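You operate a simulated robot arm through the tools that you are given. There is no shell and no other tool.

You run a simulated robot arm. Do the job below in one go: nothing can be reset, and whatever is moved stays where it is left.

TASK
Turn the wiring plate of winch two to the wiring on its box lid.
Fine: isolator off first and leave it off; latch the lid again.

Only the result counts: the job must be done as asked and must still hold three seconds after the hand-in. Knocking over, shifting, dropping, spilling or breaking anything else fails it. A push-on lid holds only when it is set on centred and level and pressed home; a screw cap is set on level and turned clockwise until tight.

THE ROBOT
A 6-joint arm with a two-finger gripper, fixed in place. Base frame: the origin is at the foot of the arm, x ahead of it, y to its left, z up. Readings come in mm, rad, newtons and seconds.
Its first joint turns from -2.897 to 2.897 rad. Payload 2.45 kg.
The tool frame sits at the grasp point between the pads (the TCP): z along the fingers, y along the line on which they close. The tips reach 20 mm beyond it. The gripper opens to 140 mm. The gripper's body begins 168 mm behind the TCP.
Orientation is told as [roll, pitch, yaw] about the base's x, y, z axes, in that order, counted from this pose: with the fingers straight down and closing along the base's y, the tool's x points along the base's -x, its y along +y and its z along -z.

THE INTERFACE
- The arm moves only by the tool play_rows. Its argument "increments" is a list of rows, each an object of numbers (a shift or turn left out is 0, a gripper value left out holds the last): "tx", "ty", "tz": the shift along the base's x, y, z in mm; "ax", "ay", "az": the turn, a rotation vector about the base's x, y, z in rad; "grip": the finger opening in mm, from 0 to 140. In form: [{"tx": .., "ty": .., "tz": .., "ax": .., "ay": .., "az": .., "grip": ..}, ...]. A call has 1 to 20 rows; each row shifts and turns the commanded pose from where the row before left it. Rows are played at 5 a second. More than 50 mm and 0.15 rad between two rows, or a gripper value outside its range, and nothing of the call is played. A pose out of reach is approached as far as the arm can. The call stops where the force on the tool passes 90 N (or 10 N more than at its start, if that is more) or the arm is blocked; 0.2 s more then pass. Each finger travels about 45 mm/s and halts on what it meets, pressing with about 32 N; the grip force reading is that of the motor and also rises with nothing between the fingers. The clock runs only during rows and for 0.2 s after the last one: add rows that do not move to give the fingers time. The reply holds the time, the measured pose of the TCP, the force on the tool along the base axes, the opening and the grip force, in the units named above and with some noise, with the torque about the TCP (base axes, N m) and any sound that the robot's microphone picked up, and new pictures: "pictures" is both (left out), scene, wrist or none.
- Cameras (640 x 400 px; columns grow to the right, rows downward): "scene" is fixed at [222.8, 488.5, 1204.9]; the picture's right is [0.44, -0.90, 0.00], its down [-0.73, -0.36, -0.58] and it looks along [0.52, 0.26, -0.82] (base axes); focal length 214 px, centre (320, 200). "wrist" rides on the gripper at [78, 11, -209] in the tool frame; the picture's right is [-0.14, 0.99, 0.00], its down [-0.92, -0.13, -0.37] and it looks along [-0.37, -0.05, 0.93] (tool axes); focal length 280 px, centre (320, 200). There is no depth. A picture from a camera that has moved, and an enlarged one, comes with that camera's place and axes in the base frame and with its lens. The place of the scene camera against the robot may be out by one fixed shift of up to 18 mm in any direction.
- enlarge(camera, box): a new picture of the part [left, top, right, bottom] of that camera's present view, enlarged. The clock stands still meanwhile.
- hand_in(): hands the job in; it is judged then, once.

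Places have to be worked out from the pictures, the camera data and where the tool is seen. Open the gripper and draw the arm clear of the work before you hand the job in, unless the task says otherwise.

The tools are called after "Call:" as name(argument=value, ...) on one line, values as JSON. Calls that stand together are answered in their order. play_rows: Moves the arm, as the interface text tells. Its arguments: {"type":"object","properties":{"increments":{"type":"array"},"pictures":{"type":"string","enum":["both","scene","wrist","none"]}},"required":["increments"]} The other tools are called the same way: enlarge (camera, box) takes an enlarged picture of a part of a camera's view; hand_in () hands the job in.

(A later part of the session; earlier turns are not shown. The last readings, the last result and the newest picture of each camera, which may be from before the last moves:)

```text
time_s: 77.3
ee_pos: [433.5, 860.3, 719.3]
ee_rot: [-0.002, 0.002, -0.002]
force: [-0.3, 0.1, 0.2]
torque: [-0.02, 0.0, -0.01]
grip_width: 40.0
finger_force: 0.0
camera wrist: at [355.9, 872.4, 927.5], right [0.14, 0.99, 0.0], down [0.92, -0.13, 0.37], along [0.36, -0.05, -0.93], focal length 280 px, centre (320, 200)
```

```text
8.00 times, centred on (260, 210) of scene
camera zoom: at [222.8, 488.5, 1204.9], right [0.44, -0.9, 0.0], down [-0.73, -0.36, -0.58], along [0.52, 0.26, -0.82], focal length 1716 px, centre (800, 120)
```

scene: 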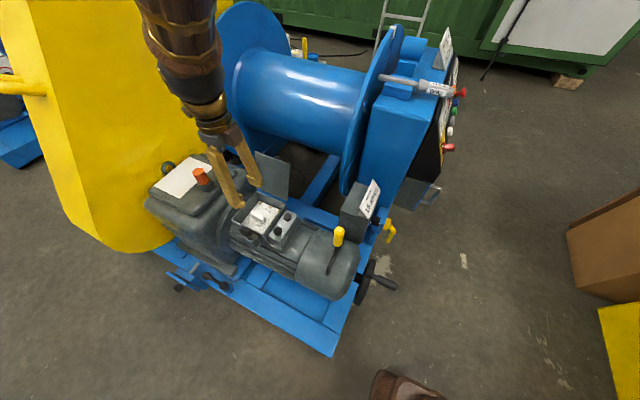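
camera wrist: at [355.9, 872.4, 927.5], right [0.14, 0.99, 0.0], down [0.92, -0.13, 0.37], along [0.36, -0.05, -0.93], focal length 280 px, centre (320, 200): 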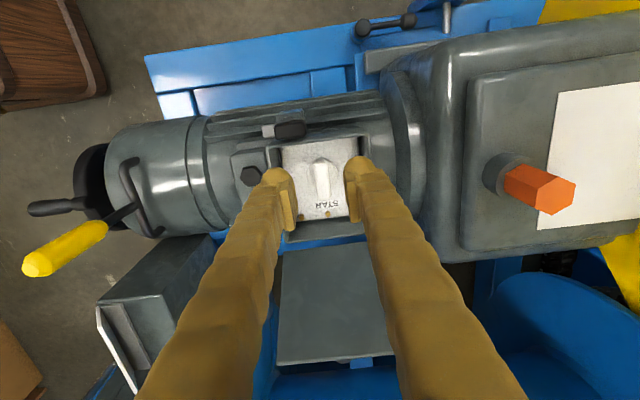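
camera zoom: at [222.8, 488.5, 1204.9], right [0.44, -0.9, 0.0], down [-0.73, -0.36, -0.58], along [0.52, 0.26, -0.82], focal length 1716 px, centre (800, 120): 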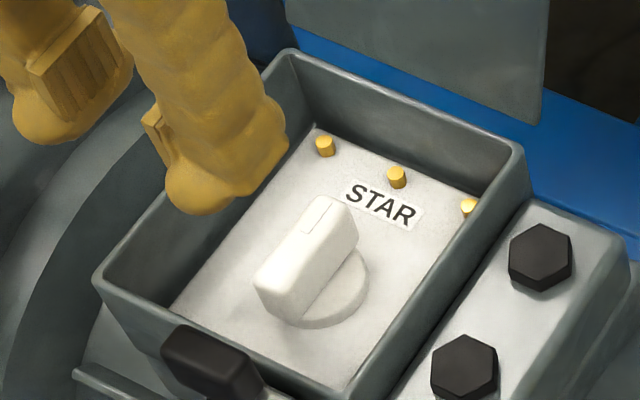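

The handle's mark now points to STAR. Next I close the lid: I'll go up and over to its back side and pitch the tool about 0.3 rad, so the fingers can straddle the ball without hitting the lid's free edge.

Call:
play_rows(increments=[{"tz": 40, "grip": 50}, {"tz": 40}, {"tx": 30, "tz": 30}, {"tx": 45}, {"tx": 45}, {"tx": 45}, {"tx": 45, "ay": 0.15}, {"tx": 19, "ay": 0.15}, {"tz": -30}, {}], pictures="both")

Call:
enlarge(camera="wrist", box=[240, 90, 400, 240])

Call:
enlarge(camera="scene", box=[215, 130, 325, 240])

```text
time_s: 79.5
ee_pos: [666.0, 860.1, 798.8]
ee_rot: [0.001, 0.301, 0.0]
force: [0.6, 0.4, 0.3]
torque: [0.01, -0.02, -0.03]
grip_width: 50.1
finger_force: 0.0
camera wrist: at [652.2, 871.0, 1021.7], right [0.13, 0.99, -0.04], down [0.99, -0.13, 0.08], along [0.07, -0.05, -1.0], focal length 280 px, centre (320, 200)
```

scene: 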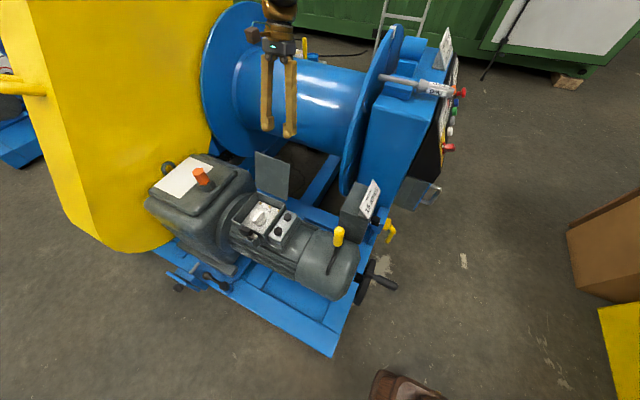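
wrist: 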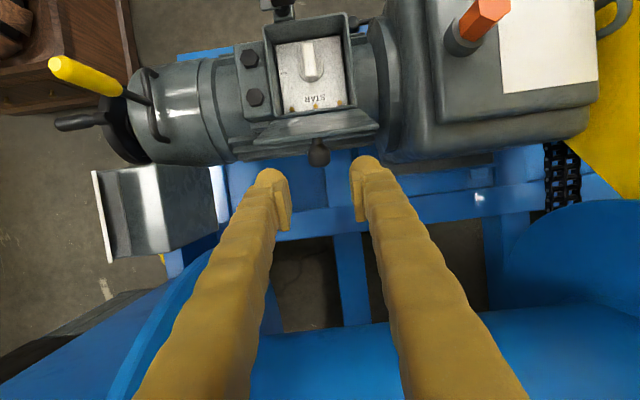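

```text
2.67 times, centred on (320, 165) of wrist
camera zoom: at [652.2, 871.0, 1021.7], right [0.13, 0.99, -0.04], down [0.99, -0.13, 0.08], along [0.07, -0.05, -1.0], focal length 748 px, centre (320, 293)
```

zoom: 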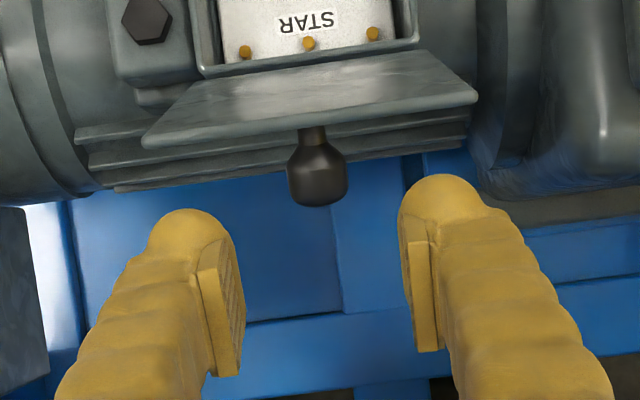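

```text
3.64 times, centred on (270, 185) of scene
camera zoom: at [222.8, 488.5, 1204.9], right [0.44, -0.9, 0.0], down [-0.73, -0.36, -0.58], along [0.52, 0.26, -0.82], focal length 780 px, centre (502, 254)
```

zoom: 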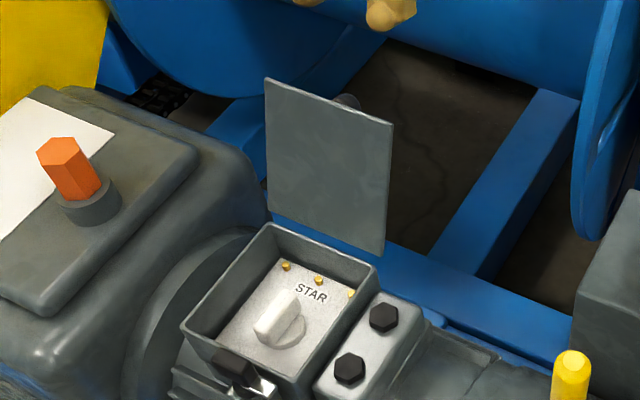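

The lid rests at about 115° with its ball near (624.5, 859, 684). I'll align with it and approach along the tool axis, checking partway.

Call:
play_rows(increments=[{"tx": -2.5, "ty": -1.1}, {"tx": -11.9, "tz": -38.2}, {"tx": -8.9, "tz": -28.7}, {}], pictures="wrist")

Call:
enlarge(camera="wrist", box=[240, 90, 400, 240])

Call:
enlarge(camera="scene", box=[235, 130, 325, 210])

```text
time_s: 80.5
ee_pos: [642.0, 859.5, 733.0]
ee_rot: [-0.001, 0.302, 0.001]
force: [-0.3, -1.3, -0.8]
torque: [-0.05, 0.01, 0.05]
grip_width: 49.9
finger_force: 0.1
camera wrist: at [628.9, 871.2, 955.3], right [0.13, 0.99, -0.04], down [0.99, -0.13, 0.08], along [0.07, -0.05, -1.0], focal length 280 px, centre (320, 200)
```

wrist: 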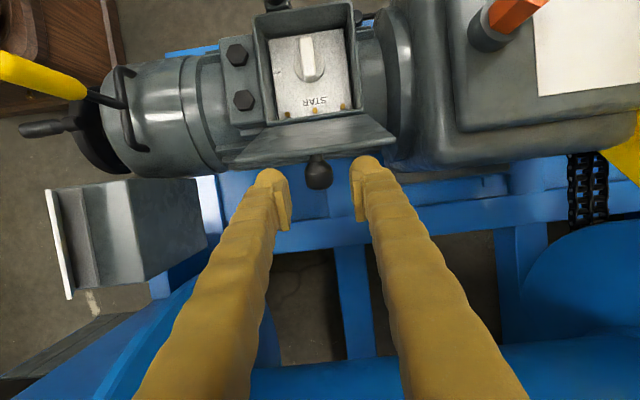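

```text
2.67 times, centred on (320, 165) of wrist
camera zoom: at [628.9, 871.2, 955.3], right [0.13, 0.99, -0.04], down [0.99, -0.13, 0.08], along [0.07, -0.05, -1.0], focal length 748 px, centre (320, 293)
```

zoom: 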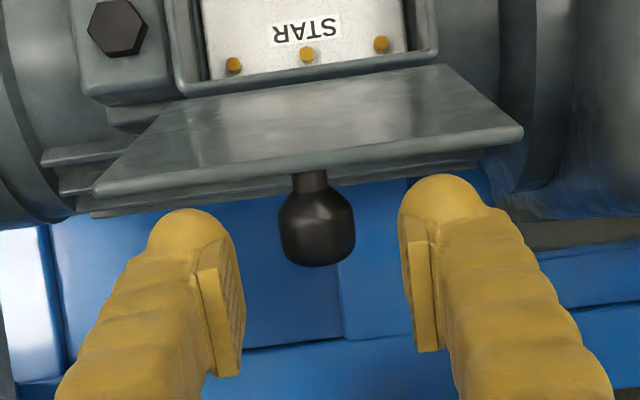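

```text
5.00 times, centred on (280, 170) of scene
camera zoom: at [222.8, 488.5, 1204.9], right [0.44, -0.9, 0.0], down [-0.73, -0.36, -0.58], along [0.52, 0.26, -0.82], focal length 1072 px, centre (520, 350)
```

zoom: 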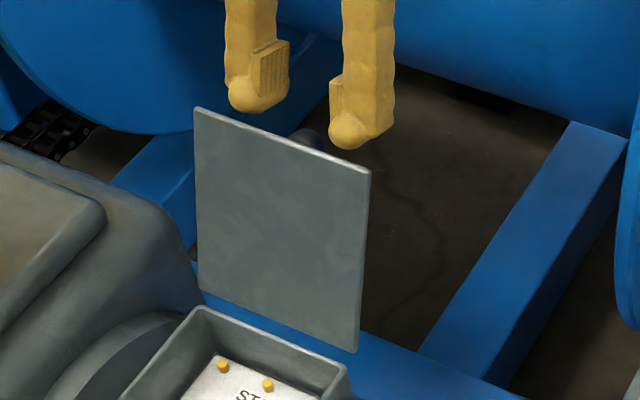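

The estimate is confirmed. I'll advance the last 43 mm along the tool axis and close on the ball.

Call:
play_rows(increments=[{"tx": -6.4, "tz": -20.6}, {"tx": -6.2, "tz": -20.2}, {}], pictures="wrist")

Call:
enlarge(camera="wrist", box=[240, 90, 400, 240])

Call:
enlarge(camera="scene", box=[235, 130, 325, 210])

```text
time_s: 81.3
ee_pos: [630.5, 861.3, 690.4]
ee_rot: [-0.003, 0.302, -0.001]
force: [0.4, 0.3, -0.2]
torque: [-0.01, -0.02, 0.04]
grip_width: 49.9
finger_force: 0.1
camera wrist: at [616.8, 871.5, 913.4], right [0.13, 0.99, -0.04], down [0.99, -0.13, 0.08], along [0.07, -0.05, -1.0], focal length 280 px, centre (320, 200)
```

wrist: 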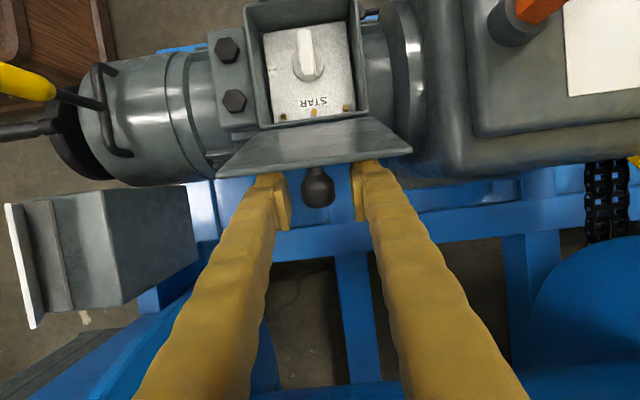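

```text
2.67 times, centred on (320, 165) of wrist
camera zoom: at [616.8, 871.5, 913.4], right [0.13, 0.99, -0.04], down [0.99, -0.13, 0.08], along [0.07, -0.05, -1.0], focal length 748 px, centre (320, 293)
```

zoom: 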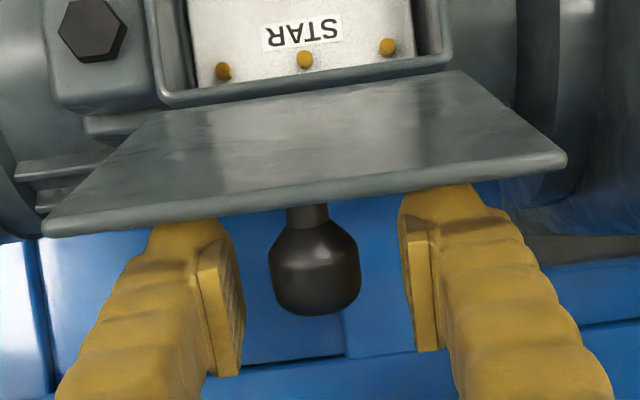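

```text
5.00 times, centred on (280, 170) of scene
camera zoom: at [222.8, 488.5, 1204.9], right [0.44, -0.9, 0.0], down [-0.73, -0.36, -0.58], along [0.52, 0.26, -0.82], focal length 1072 px, centre (520, 350)
```

zoom: 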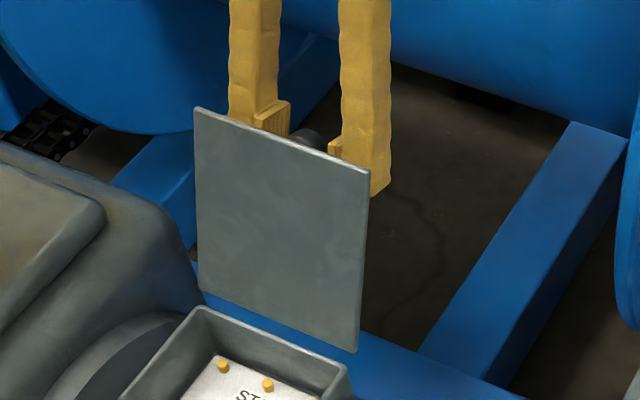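

The ball sits between the pads, nearly centred (1.4 mm to -y). I'll trim and close.

Call:
play_rows(increments=[{"ty": -1.4}, {"grip": 14}, {}, {}, {}], pictures="none")

```text
time_s: 82.5
ee_pos: [628.8, 858.9, 691.7]
ee_rot: [-0.001, 0.304, -0.001]
force: [0.5, 27.1, -4.5]
torque: [-0.41, -0.27, -0.73]
grip_width: 21.1
finger_force: 45.1
```

The ball is gripped (21 mm, as before). I'll now swing the lid back along its arc, easing the pitch back toward vertical, first to about 95°.

Call:
play_rows(increments=[{"ty": 1.0}, {"tx": -9.0, "tz": 5.5, "ay": -0.037}, {"tx": -9.0, "tz": 5.5, "ay": -0.037}, {"tx": -10.2, "tz": 4.0, "ay": -0.037}, {"tx": -10.2, "tz": 4.0, "ay": -0.037}, {}], pictures="wrist")

Call:
enlarge(camera="scene", box=[215, 130, 325, 240])

```text
time_s: 83.9
ee_pos: [590.5, 860.1, 709.7]
ee_rot: [-0.002, 0.156, 0.0]
force: [-2.4, 25.9, -21.9]
torque: [-0.21, -0.45, -0.41]
grip_width: 21.4
finger_force: 44.9
camera wrist: at [544.1, 870.9, 927.8], right [0.13, 0.99, -0.02], down [0.97, -0.13, 0.22], along [0.22, -0.05, -0.97], focal length 280 px, centre (320, 200)
```

wrist: 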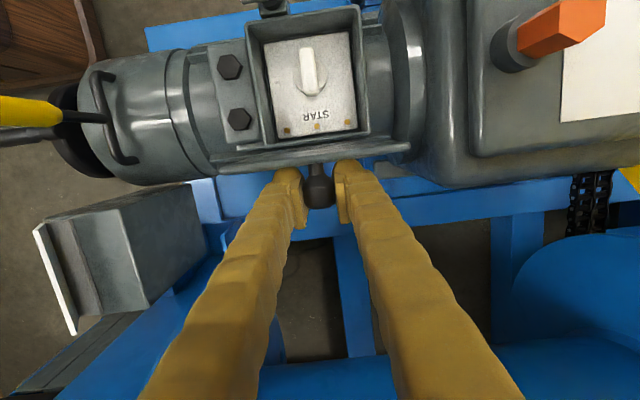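

```text
3.64 times, centred on (270, 185) of scene
camera zoom: at [222.8, 488.5, 1204.9], right [0.44, -0.9, 0.0], down [-0.73, -0.36, -0.58], along [0.52, 0.26, -0.82], focal length 780 px, centre (502, 254)
```

zoom: 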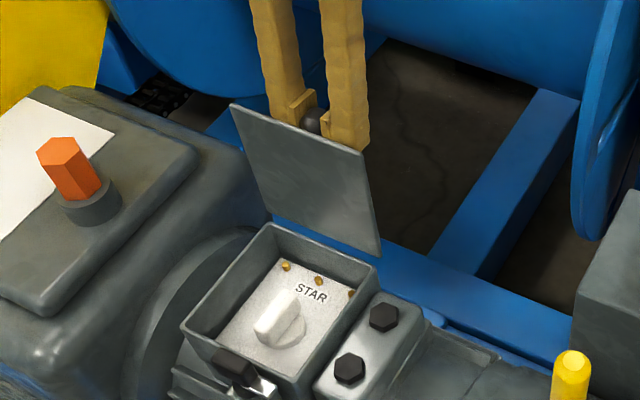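

The lid follows. I'll continue past vertical toward 65°, lowering a touch for the small downward load.

Call:
play_rows(increments=[{"tx": -10.7, "ty": 0.7, "tz": 1.4, "ay": -0.038}, {"tx": -10.7, "tz": 2.2, "ay": -0.038}, {"tx": -10.8, "tz": 0.3, "ay": -0.038}, {"tx": -10.8, "tz": 0.2, "ay": -0.038}, {}], pictures="wrist")

Call:
enlarge(camera="wrist", box=[240, 90, 400, 240])

```text
time_s: 85.1
ee_pos: [546.8, 859.5, 713.5]
ee_rot: [-0.001, 0.002, 0.0]
force: [5.9, 3.0, -9.0]
torque: [0.0, -0.68, -0.03]
grip_width: 21.5
finger_force: 45.3
camera wrist: at [468.9, 871.0, 922.9], right [0.14, 0.99, 0.0], down [0.92, -0.13, 0.37], along [0.36, -0.05, -0.93], focal length 280 px, centre (320, 200)
```

wrist: 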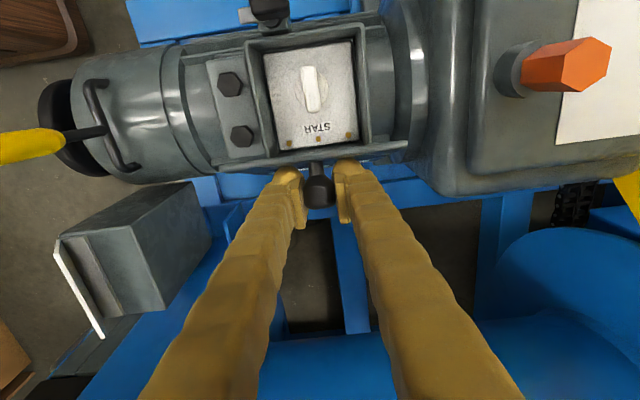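

```text
2.67 times, centred on (320, 165) of wrist
camera zoom: at [468.9, 871.0, 922.9], right [0.14, 0.99, 0.0], down [0.92, -0.13, 0.37], along [0.36, -0.05, -0.93], focal length 748 px, centre (320, 293)
```

zoom: 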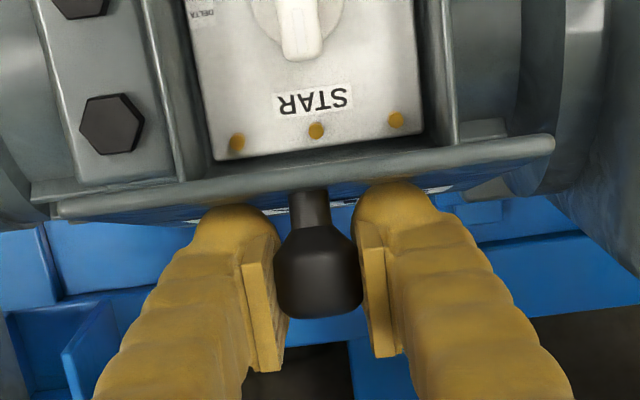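

The lid is around 76° and still firmly held. I'll continue lowering along the arc to about 35°.

Call:
play_rows(increments=[{"tx": -10.6, "tz": -1.4}, {"tx": -10.6, "tz": -1.6}, {"tx": -10.2, "tz": -3.1}, {"tx": -10.1, "tz": -3.5}, {}], pictures="none")

Call:
enlarge(camera="scene", box=[215, 130, 325, 240])

```text
time_s: 86.3
ee_pos: [504.5, 860.1, 703.9]
ee_rot: [-0.002, 0.001, 0.002]
force: [15.2, -14.3, -8.9]
torque: [0.15, -1.37, 0.08]
grip_width: 21.7
finger_force: 45.4
```

```text
3.64 times, centred on (270, 185) of scene
camera zoom: at [222.8, 488.5, 1204.9], right [0.44, -0.9, 0.0], down [-0.73, -0.36, -0.58], along [0.52, 0.26, -0.82], focal length 780 px, centre (502, 254)
```

zoom: 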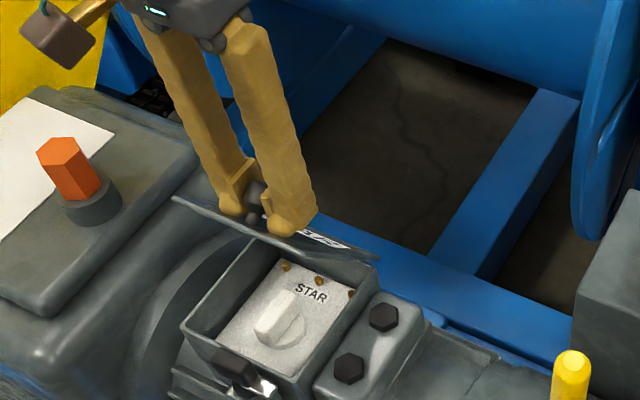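

Forces remain small. Continuing down to about 35°.

Call:
play_rows(increments=[{"tx": -9.0, "tz": -5.2}, {"tx": -9.3, "tz": -5.2}, {"tx": -8.4, "tz": -6.6}, {"tx": -8.3, "tz": -6.6}, {}], pictures="none")

```text
time_s: 87.5
ee_pos: [471.8, 861.2, 680.2]
ee_rot: [0.001, 0.001, 0.0]
force: [57.7, 2.9, -40.2]
torque: [0.03, -1.96, -0.05]
grip_width: 22.8
finger_force: 44.9
```

A radial load of about 70 N toward the hinge has built up. I'll look at where the ball sits in the pads before correcting.

Call:
play_rows(increments=[{"tx": 1.5, "tz": -1.0}], pictures="wrist")

Call:
enlarge(camera="wrist", box=[240, 90, 400, 240])

Call:
enlarge(camera="scene", box=[215, 150, 305, 240])

```text
time_s: 87.9
ee_pos: [471.7, 859.5, 680.5]
ee_rot: [0.001, 0.002, 0.0]
force: [41.2, 6.5, -32.8]
torque: [0.02, -1.06, -0.11]
grip_width: 22.9
finger_force: 44.9
camera wrist: at [394.1, 870.9, 889.0], right [0.14, 0.99, 0.0], down [0.92, -0.13, 0.37], along [0.36, -0.05, -0.93], focal length 280 px, centre (320, 200)
```

wrist: 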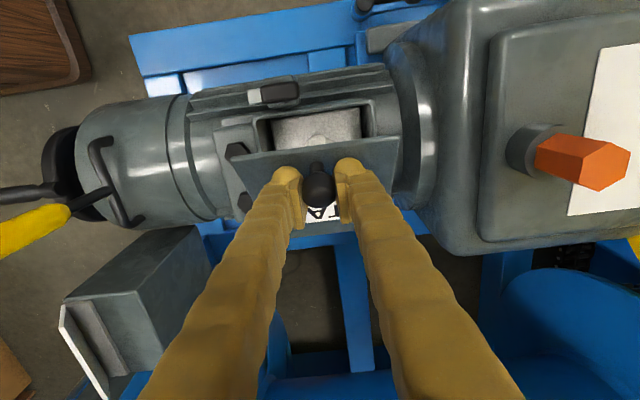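

```text
2.67 times, centred on (320, 165) of wrist
camera zoom: at [394.1, 870.9, 889.0], right [0.14, 0.99, 0.0], down [0.92, -0.13, 0.37], along [0.36, -0.05, -0.93], focal length 748 px, centre (320, 293)
```

zoom: 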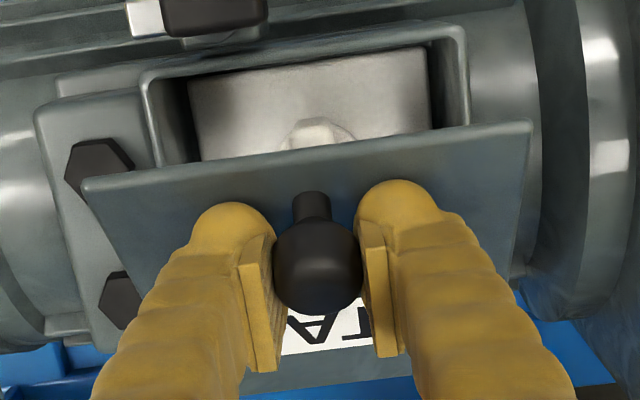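

```text
4.44 times, centred on (260, 195) of scene
camera zoom: at [222.8, 488.5, 1204.9], right [0.44, -0.9, 0.0], down [-0.73, -0.36, -0.58], along [0.52, 0.26, -0.82], focal length 953 px, centre (587, 222)
```

zoom: 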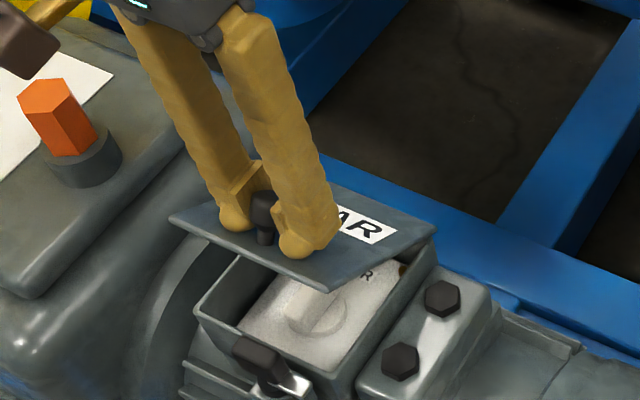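

The ball is well held; I'll relieve the load inward and continue down in smaller steps with checks.

Call:
play_rows(increments=[{"tx": 1.6, "tz": -1.2}, {"tx": -6.6, "tz": -8.0}, {"tx": -6.4, "tz": -8.1}, {}], pictures="none")

```text
time_s: 88.9
ee_pos: [460.9, 859.5, 662.3]
ee_rot: [0.002, 0.0, -0.001]
force: [32.5, 7.3, -6.2]
torque: [0.07, -1.86, -0.08]
grip_width: 22.8
finger_force: 45.1
```

Load is down to about 33 N. I'll add a bit of +x and continue.

Call:
play_rows(increments=[{"tx": -4.4, "tz": -9.1}, {"tx": -5.2, "tz": -9.3}, {}], pictures="none")

```text
time_s: 89.7
ee_pos: [452.6, 861.5, 643.3]
ee_rot: [-0.002, 0.001, 0.0]
force: [38.1, 10.8, -8.4]
torque: [0.12, -1.35, -0.21]
grip_width: 22.4
finger_force: 44.7
```

I'll look again at the ball position and the lid before the last part.

Call:
play_rows(increments=[{"tx": 1.2}], pictures="wrist")

Call:
enlarge(camera="wrist", box=[240, 90, 400, 240])

Call:
enlarge(camera="scene", box=[215, 160, 305, 240])

```text
time_s: 90.1
ee_pos: [451.9, 860.4, 643.8]
ee_rot: [0.0, 0.002, 0.001]
force: [28.2, 12.1, -7.4]
torque: [0.15, -0.93, -0.22]
grip_width: 22.7
finger_force: 45.0
camera wrist: at [373.3, 870.8, 853.0], right [0.14, 0.99, 0.0], down [0.92, -0.13, 0.37], along [0.36, -0.05, -0.93], focal length 280 px, centre (320, 200)
```

wrist: 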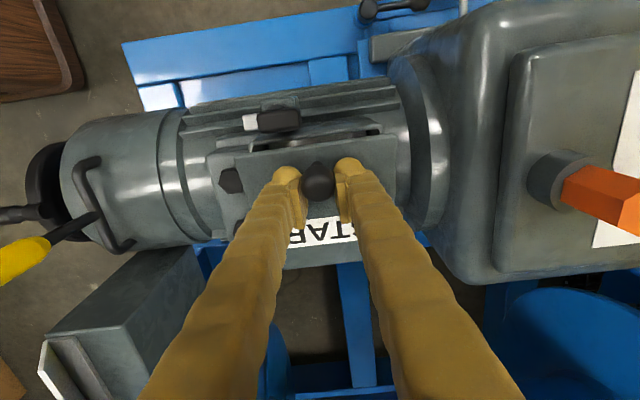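

```text
2.67 times, centred on (320, 165) of wrist
camera zoom: at [373.3, 870.8, 853.0], right [0.14, 0.99, 0.0], down [0.92, -0.13, 0.37], along [0.36, -0.05, -0.93], focal length 748 px, centre (320, 293)
```

zoom: 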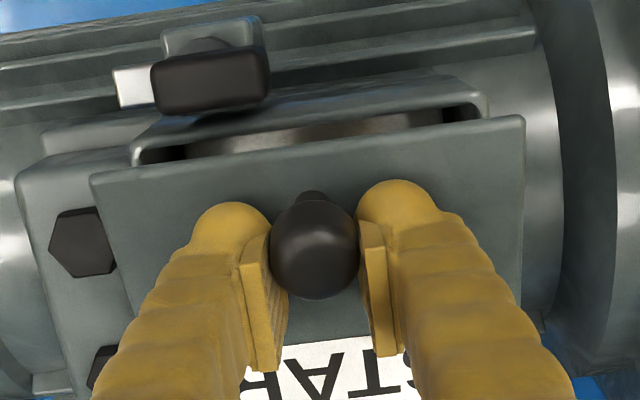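

```text
5.00 times, centred on (260, 200) of scene
camera zoom: at [222.8, 488.5, 1204.9], right [0.44, -0.9, 0.0], down [-0.73, -0.36, -0.58], along [0.52, 0.26, -0.82], focal length 1072 px, centre (620, 200)
```

zoom: 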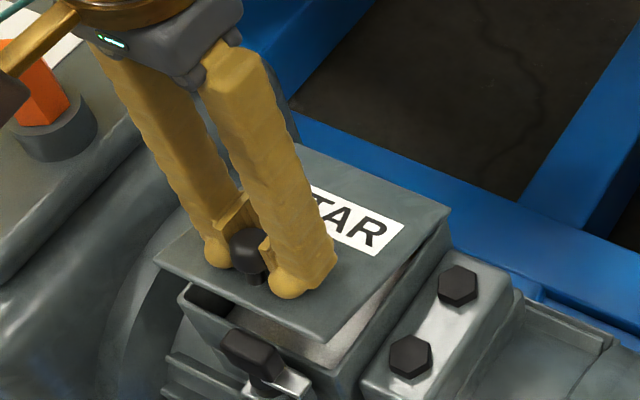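

The ball has crept about 9 mm toward -x in the pads; the lid is at roughly 14°. I'll lower it the rest of the way.

Call:
play_rows(increments=[{"tx": -2.6, "tz": -7.0}, {"tx": -2.6, "tz": -7.0}, {"tx": -1.8, "tz": -7.2}, {"tx": -1.6, "tz": -6.5}, {}], pictures="wrist")

Call:
enlarge(camera="scene", box=[215, 160, 305, 240])

```text
time_s: 91.3
ee_pos: [444.6, 860.7, 617.0]
ee_rot: [0.001, 0.002, 0.0]
force: [32.1, 18.0, 5.4]
torque: [0.12, -1.43, -0.32]
grip_width: 22.8
finger_force: 45.4
camera wrist: at [365.7, 870.6, 826.1], right [0.14, 0.99, 0.0], down [0.92, -0.13, 0.37], along [0.36, -0.05, -0.93], focal length 280 px, centre (320, 200)
```

wrist: 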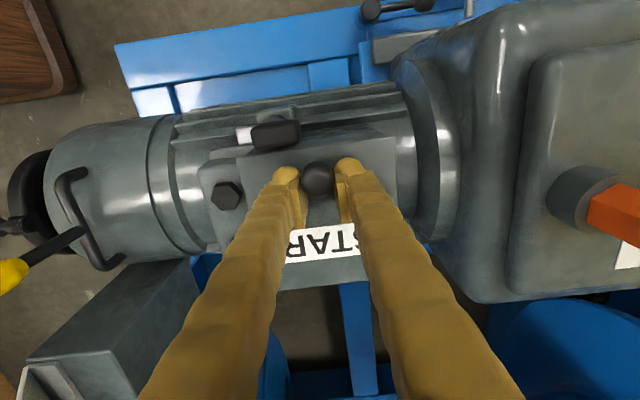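

```text
5.00 times, centred on (260, 200) of scene
camera zoom: at [222.8, 488.5, 1204.9], right [0.44, -0.9, 0.0], down [-0.73, -0.36, -0.58], along [0.52, 0.26, -0.82], focal length 1072 px, centre (620, 200)
```

zoom: 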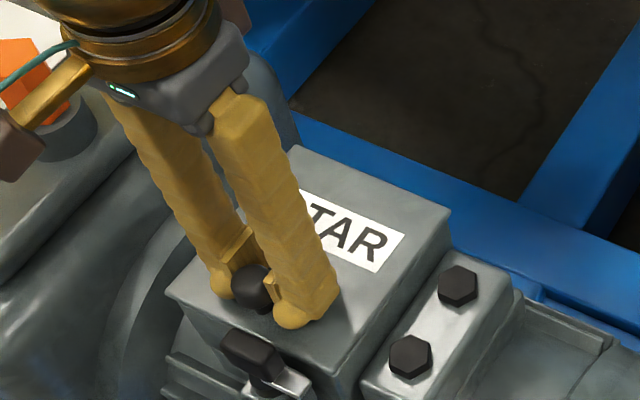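

The lid looks closed. I'll release the ball, lift and check the lid seat and the latch pose.

Call:
play_rows(increments=[{"grip": 45}, {}, {}, {"tz": 35}, {"tx": -15, "tz": 40}, {"tx": -25, "tz": 20}, {}], pictures="wrist")

Call:
enlarge(camera="wrist", box=[240, 90, 400, 240])

Call:
enlarge(camera="scene", box=[225, 180, 295, 240])

```text
time_s: 92.9
ee_pos: [403.6, 859.4, 711.8]
ee_rot: [-0.001, 0.001, 0.0]
force: [0.7, 0.5, -0.3]
torque: [0.01, 0.02, -0.02]
grip_width: 44.9
finger_force: 0.0
camera wrist: at [325.2, 870.2, 922.0], right [0.14, 0.99, 0.0], down [0.92, -0.13, 0.37], along [0.36, -0.05, -0.93], focal length 280 px, centre (320, 200)
```

wrist: 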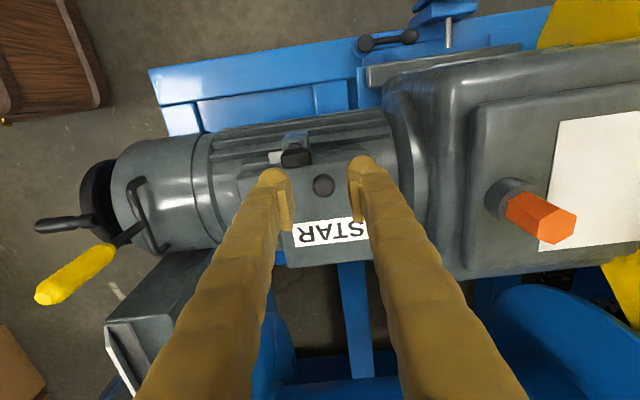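

```text
2.67 times, centred on (320, 165) of wrist
camera zoom: at [325.2, 870.2, 922.0], right [0.14, 0.99, 0.0], down [0.92, -0.13, 0.37], along [0.36, -0.05, -0.93], focal length 748 px, centre (320, 293)
```

zoom: 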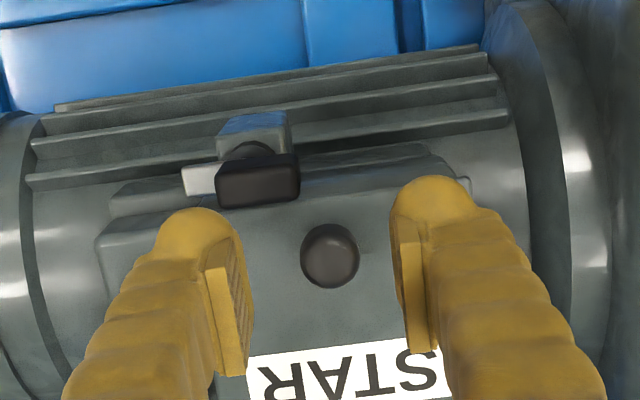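

```text
6.67 times, centred on (260, 210) of scene
camera zoom: at [222.8, 488.5, 1204.9], right [0.44, -0.9, 0.0], down [-0.73, -0.36, -0.58], along [0.52, 0.26, -0.82], focal length 1430 px, centre (720, 133)
```

zoom: 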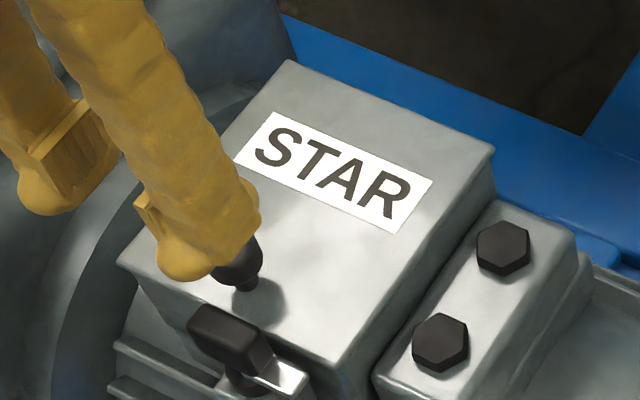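

The lid is seated, and the latch block now lies along y with its centre at (391.5, 835); the pivot works out to (391.4, 830.4). I'll yaw the tool to -90° above the pivot with a narrow opening, so the fingers clear the ball knob.

Call:
play_rows(increments=[{"tx": -1.1, "ty": -2.6, "az": -0.1428, "grip": 28}, {"tx": -1.1, "ty": -2.6, "az": -0.1428}, {"tx": -1.1, "ty": -2.6, "az": -0.1428}, {"tx": -1.1, "ty": -2.6, "az": -0.1428}, {"tx": -1.1, "ty": -2.6, "az": -0.1428}, {"tx": -1.1, "ty": -2.6, "az": -0.1428}, {"tx": -1.1, "ty": -2.6, "az": -0.1428}, {"tx": -1.1, "ty": -2.6, "az": -0.1428}, {"tx": -1.1, "ty": -2.6, "az": -0.1428}, {"tx": -1.1, "ty": -2.6, "az": -0.1428}, {"tx": -1.1, "ty": -2.6, "az": -0.1428}, {"tz": -20}, {}], pictures="wrist")

Call:
enlarge(camera="wrist", box=[240, 90, 400, 240])

```text
time_s: 95.7
ee_pos: [392.9, 829.9, 691.0]
ee_rot: [-0.001, 0.0, -1.57]
force: [-0.2, -0.1, -0.1]
torque: [0.01, -0.03, -0.02]
grip_width: 27.9
finger_force: 0.1
camera wrist: at [403.4, 908.2, 900.2], right [0.99, -0.14, 0.0], down [-0.13, -0.92, 0.37], along [-0.05, -0.36, -0.93], focal length 280 px, centre (320, 200)
```

wrist: 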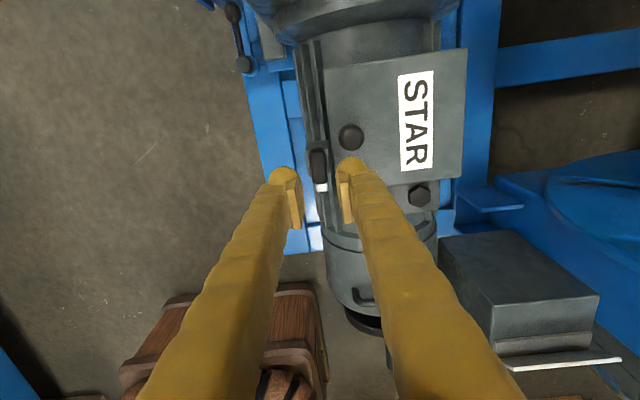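

```text
2.67 times, centred on (320, 165) of wrist
camera zoom: at [403.4, 908.2, 900.2], right [0.99, -0.14, 0.0], down [-0.13, -0.92, 0.37], along [-0.05, -0.36, -0.93], focal length 748 px, centre (320, 293)
```

zoom: 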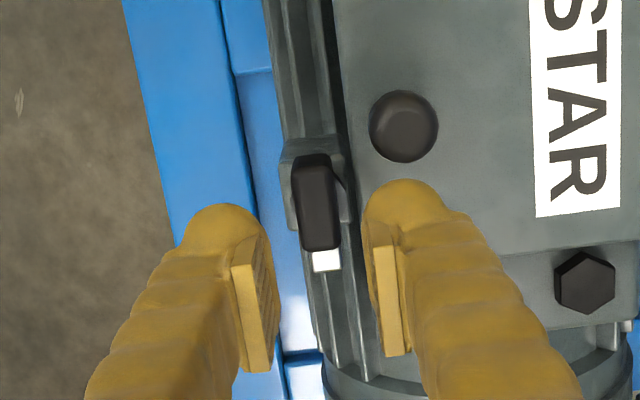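

The block is centred across the fingers and offset toward +y as intended. I'll descend to z≈632 and close on it.

Call:
play_rows(increments=[{"tz": -30}, {"tz": -28.5}, {}, {"grip": 8}, {}, {}], pictures="wrist")

Call:
enlarge(camera="wrist", box=[240, 90, 400, 240])

Call:
enlarge(camera="scene", box=[215, 170, 305, 250])

```text
time_s: 97.1
ee_pos: [393.3, 831.8, 633.0]
ee_rot: [-0.001, 0.001, -1.572]
force: [-13.4, 3.8, -5.5]
torque: [0.05, 0.07, -0.02]
grip_width: 17.5
finger_force: 7.4
camera wrist: at [403.5, 909.2, 841.8], right [0.99, -0.14, 0.0], down [-0.13, -0.92, 0.37], along [-0.05, -0.36, -0.93], focal length 280 px, centre (320, 200)
```

wrist: 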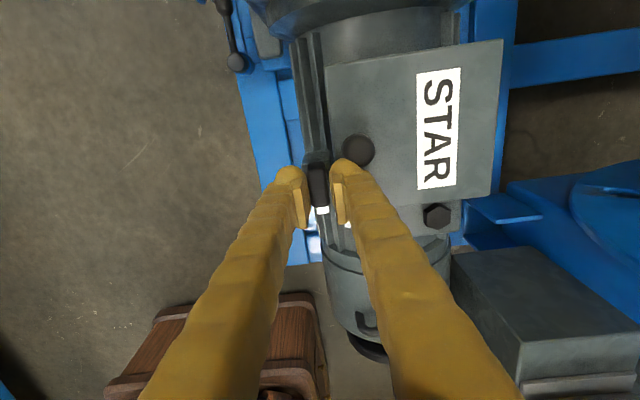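

```text
2.67 times, centred on (320, 165) of wrist
camera zoom: at [403.5, 909.2, 841.8], right [0.99, -0.14, 0.0], down [-0.13, -0.92, 0.37], along [-0.05, -0.36, -0.93], focal length 748 px, centre (320, 293)
```

zoom: 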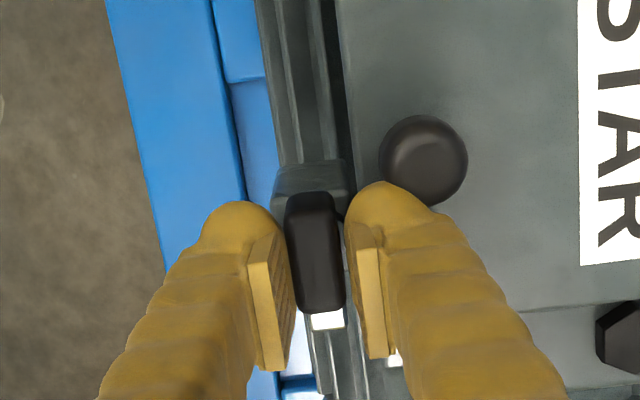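

```text
5.00 times, centred on (260, 210) of scene
camera zoom: at [222.8, 488.5, 1204.9], right [0.44, -0.9, 0.0], down [-0.73, -0.36, -0.58], along [0.52, 0.26, -0.82], focal length 1072 px, centre (620, 150)
```

zoom: 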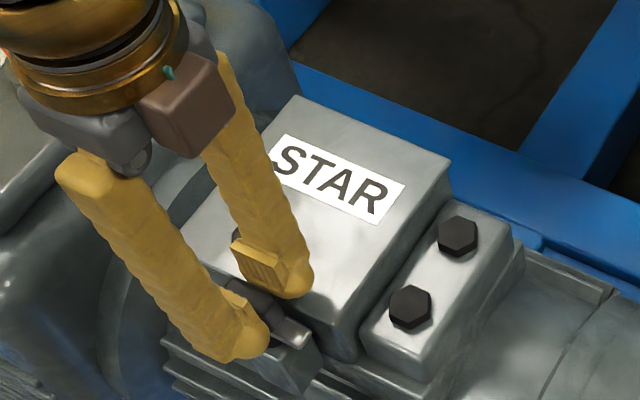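

Fingers are just arriving on the block. I'll let them settle and start turning counter-clockwise in small steps about the pivot.

Call:
play_rows(increments=[{"tx": -0.4}, {}, {"az": 0.12}, {"az": 0.12}, {}], pictures="none")

```text
time_s: 98.3
ee_pos: [391.5, 827.4, 633.7]
ee_rot: [-0.004, -0.002, -1.329]
force: [10.9, -64.4, 14.0]
torque: [-0.44, -0.32, -1.08]
grip_width: 14.9
finger_force: 41.1
```

A -y force of 64 N appeared, so I'll look before continuing.

Call:
play_rows(increments=[{}], pictures="wrist")

Call:
enlarge(camera="wrist", box=[270, 110, 390, 220])

Call:
enlarge(camera="scene", box=[225, 185, 295, 250])

```text
time_s: 98.9
ee_pos: [392.9, 828.0, 633.2]
ee_rot: [-0.003, -0.005, -1.333]
force: [-1.2, -6.5, 6.0]
torque: [0.36, -0.12, -0.93]
grip_width: 14.9
finger_force: 40.8
stopped in row 1: the force on the tool passed its limit at 91 N (the readings are from after the stop); the commanded pose is now the measured one
camera wrist: at [384.6, 907.0, 841.6], right [0.99, 0.1, 0.0], down [0.1, -0.92, 0.37], along [0.04, -0.37, -0.93], focal length 280 px, centre (320, 200)
```

wrist: 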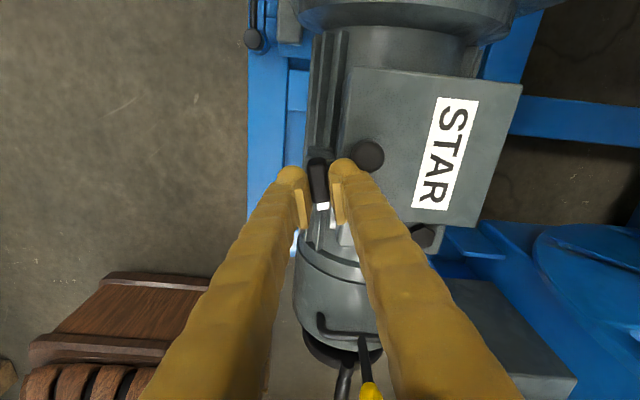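

```text
3.64 times, centred on (330, 165) of wrist
camera zoom: at [384.6, 907.0, 841.6], right [0.99, 0.1, 0.0], down [0.1, -0.92, 0.37], along [0.04, -0.37, -0.93], focal length 1020 px, centre (284, 327)
```

zoom: 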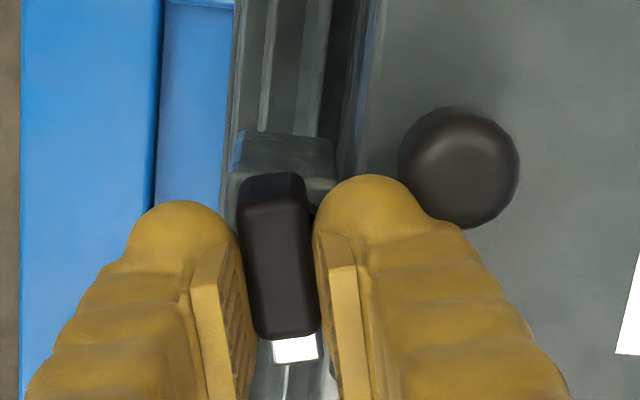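

```text
6.15 times, centred on (260, 218) of scene
camera zoom: at [222.8, 488.5, 1204.9], right [0.44, -0.9, 0.0], down [-0.73, -0.36, -0.58], along [0.52, 0.26, -0.82], focal length 1320 px, centre (689, 92)
```

zoom: 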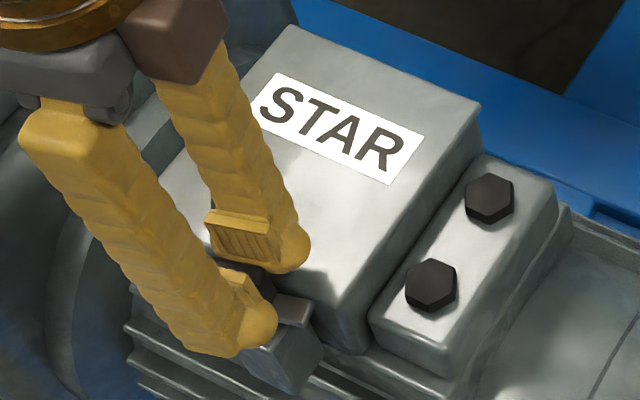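

The finger body seems to press against the lid's ball knob. I'll slide the grip toward the tongue end of the block (away from the ball), release, raise 5 mm and regrip there.

Call:
play_rows(increments=[{"tx": 0.9, "ty": -3.5}, {"grip": 22}, {}, {"tx": -0.5, "ty": -2.0, "tz": 5}, {}], pictures="wrist")

Call:
enlarge(camera="wrist", box=[270, 110, 390, 220])

```text
time_s: 100.1
ee_pos: [391.6, 823.2, 637.1]
ee_rot: [-0.003, -0.004, -1.33]
force: [0.5, -1.2, 0.0]
torque: [-0.02, 0.04, -0.04]
grip_width: 22.2
finger_force: 0.1
camera wrist: at [385.0, 902.2, 846.4], right [0.99, 0.1, 0.0], down [0.1, -0.92, 0.37], along [0.04, -0.37, -0.93], focal length 280 px, centre (320, 200)
```

wrist: 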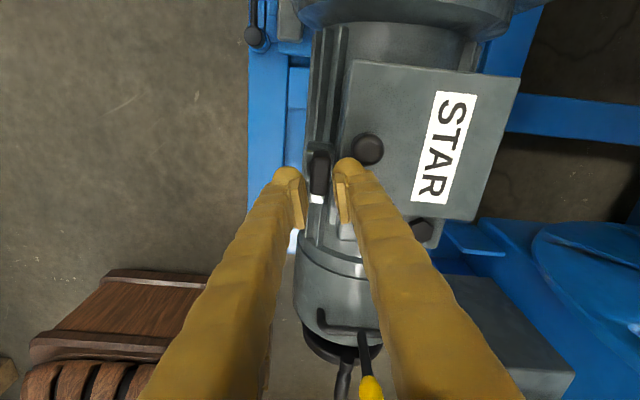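

```text
3.64 times, centred on (330, 165) of wrist
camera zoom: at [385.0, 902.2, 846.4], right [0.99, 0.1, 0.0], down [0.1, -0.92, 0.37], along [0.04, -0.37, -0.93], focal length 1020 px, centre (284, 327)
```

zoom: 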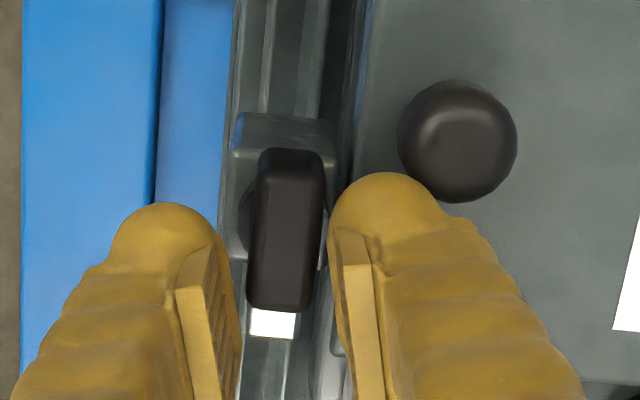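

On release the latch sprang back to its open detent (-90°), so it's bistable. I'll realign to -90°, grip it about 8 mm toward the tongue from the pivot (clear of the ball) and swing it around the pivot.

Call:
play_rows(increments=[{"ty": -0.8, "az": -0.12}, {"az": -0.121}, {"tz": -4.5}, {"grip": 8}, {}, {}, {}], pictures="wrist")

Call:
enlarge(camera="wrist", box=[270, 110, 390, 220])

```text
time_s: 101.7
ee_pos: [391.6, 822.0, 632.1]
ee_rot: [-0.004, -0.003, -1.571]
force: [-20.3, -3.2, 7.4]
torque: [-0.05, 0.22, 0.12]
grip_width: 14.9
finger_force: 41.2
camera wrist: at [403.4, 901.2, 842.0], right [0.99, -0.14, 0.0], down [-0.13, -0.92, 0.37], along [-0.05, -0.37, -0.93], focal length 280 px, centre (320, 200)
```

wrist: 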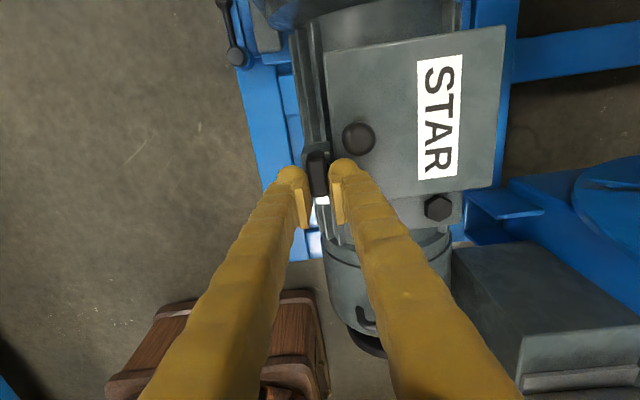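

```text
3.64 times, centred on (330, 165) of wrist
camera zoom: at [403.4, 901.2, 842.0], right [0.99, -0.14, 0.0], down [-0.13, -0.92, 0.37], along [-0.05, -0.37, -0.93], focal length 1020 px, centre (284, 327)
```

zoom: 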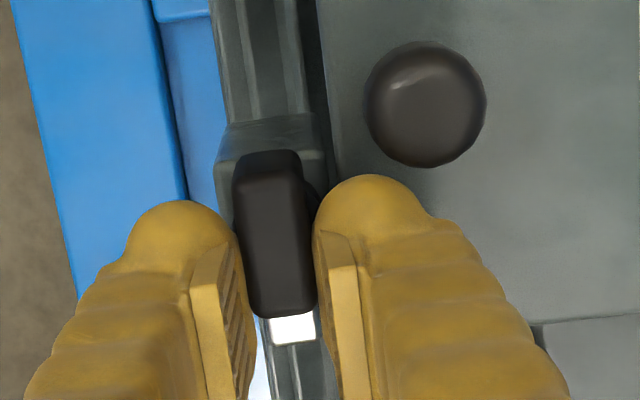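

Gripped with clear space to the ball. I'll turn 20° along the arc and check the loads.

Call:
play_rows(increments=[{"tx": -0.3, "az": 0.0873}, {"tx": 0.7, "ty": 0.1, "az": 0.0873}, {"tx": 0.7, "ty": 0.2, "az": 0.0873}, {"tx": 0.6, "ty": 0.2, "az": 0.0873}, {}], pictures="none")

```text
time_s: 102.9
ee_pos: [395.1, 822.8, 634.1]
ee_rot: [0.0, -0.001, -1.221]
force: [-14.1, 14.3, 12.3]
torque: [0.25, 0.18, 0.08]
grip_width: 14.9
finger_force: 41.2
```

Loads are small. Continuing to about -50°.

Call:
play_rows(increments=[{"tx": 0.4, "ty": 0.5, "az": 0.0873}, {"tx": 0.5, "ty": 0.4, "az": 0.0873}, {"tx": 0.5, "ty": 0.4, "az": 0.0873}, {"tx": 0.5, "ty": 0.4, "az": 0.0873}, {}], pictures="wrist")

Call:
enlarge(camera="wrist", box=[270, 110, 390, 220])

```text
time_s: 104.1
ee_pos: [397.5, 823.8, 633.2]
ee_rot: [-0.002, -0.001, -0.873]
force: [9.0, 18.6, 5.2]
torque: [0.2, -0.1, -0.12]
grip_width: 15.0
finger_force: 40.9
camera wrist: at [354.7, 891.6, 841.9], right [0.85, 0.53, 0.0], down [0.49, -0.79, 0.37], along [0.2, -0.32, -0.93], focal length 280 px, centre (320, 200)
```

wrist: 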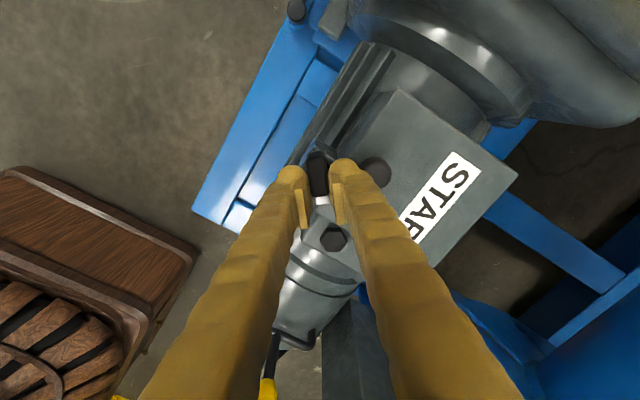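

```text
3.64 times, centred on (330, 165) of wrist
camera zoom: at [354.7, 891.6, 841.9], right [0.85, 0.53, 0.0], down [0.49, -0.79, 0.37], along [0.2, -0.32, -0.93], focal length 1020 px, centre (284, 327)
```

zoom: 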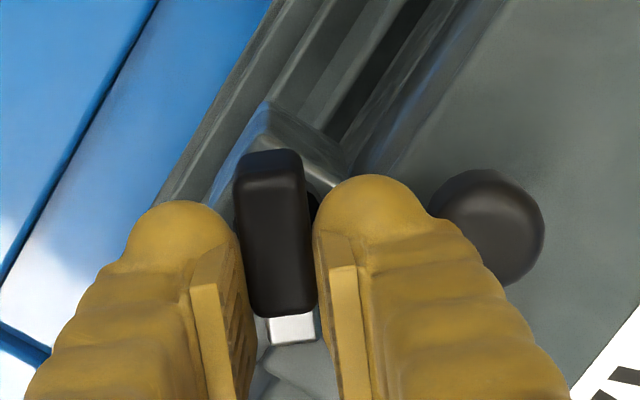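

At -50° with no contact yet. I'll go on to about -39°, past the middle, then release and see if it snaps toward closed.

Call:
play_rows(increments=[{"tx": 0.4, "ty": 0.6, "az": 0.07}, {"tx": 0.4, "ty": 0.6, "az": 0.07}, {"tx": 0.2, "ty": 0.3, "az": 0.052}, {}], pictures="none")

```text
time_s: 105.1
ee_pos: [398.5, 824.5, 633.3]
ee_rot: [-0.004, -0.002, -0.68]
force: [24.7, 12.4, -7.2]
torque: [0.14, -0.31, -0.23]
grip_width: 15.2
finger_force: 41.0
```

No contact load from the ball (force is +x/+y), so I'll keep turning a little further while watching.

Call:
play_rows(increments=[{"tx": 0.9, "ty": 0.9, "az": 0.09}, {"tx": 0.4, "ty": 0.7, "az": 0.09}, {}], pictures="wrist")

Call:
enlarge(camera="wrist", box=[270, 110, 390, 220])

```text
time_s: 105.9
ee_pos: [398.7, 825.4, 633.7]
ee_rot: [-0.004, -0.003, -0.501]
force: [18.2, -25.8, 15.6]
torque: [1.05, -0.95, -3.8]
grip_width: 14.6
finger_force: 40.4
camera wrist: at [335.0, 873.9, 841.9], right [0.6, 0.8, 0.0], down [0.75, -0.55, 0.37], along [0.3, -0.23, -0.93], focal length 280 px, centre (320, 200)
```

wrist: 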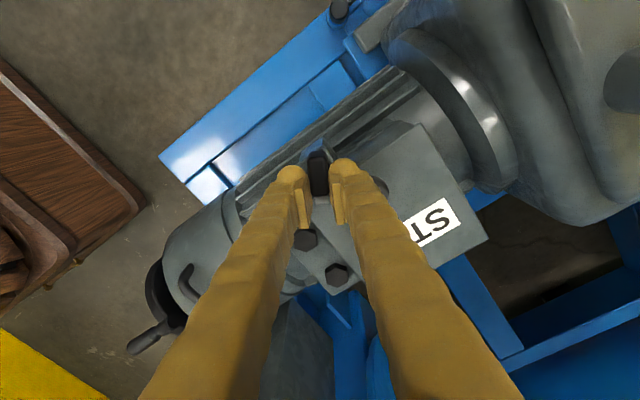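

```text
3.64 times, centred on (330, 165) of wrist
camera zoom: at [335.0, 873.9, 841.9], right [0.6, 0.8, 0.0], down [0.75, -0.55, 0.37], along [0.3, -0.23, -0.93], focal length 1020 px, centre (284, 327)
```

zoom: 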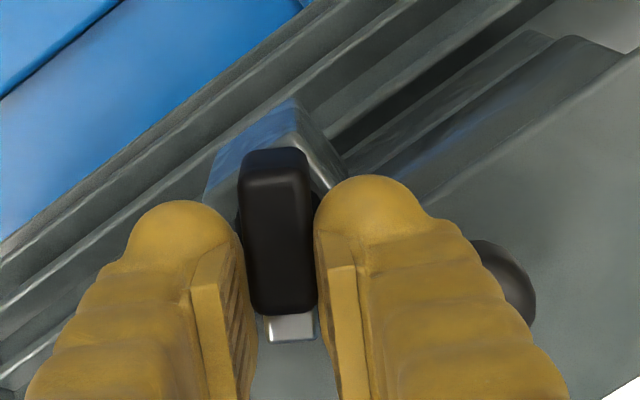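

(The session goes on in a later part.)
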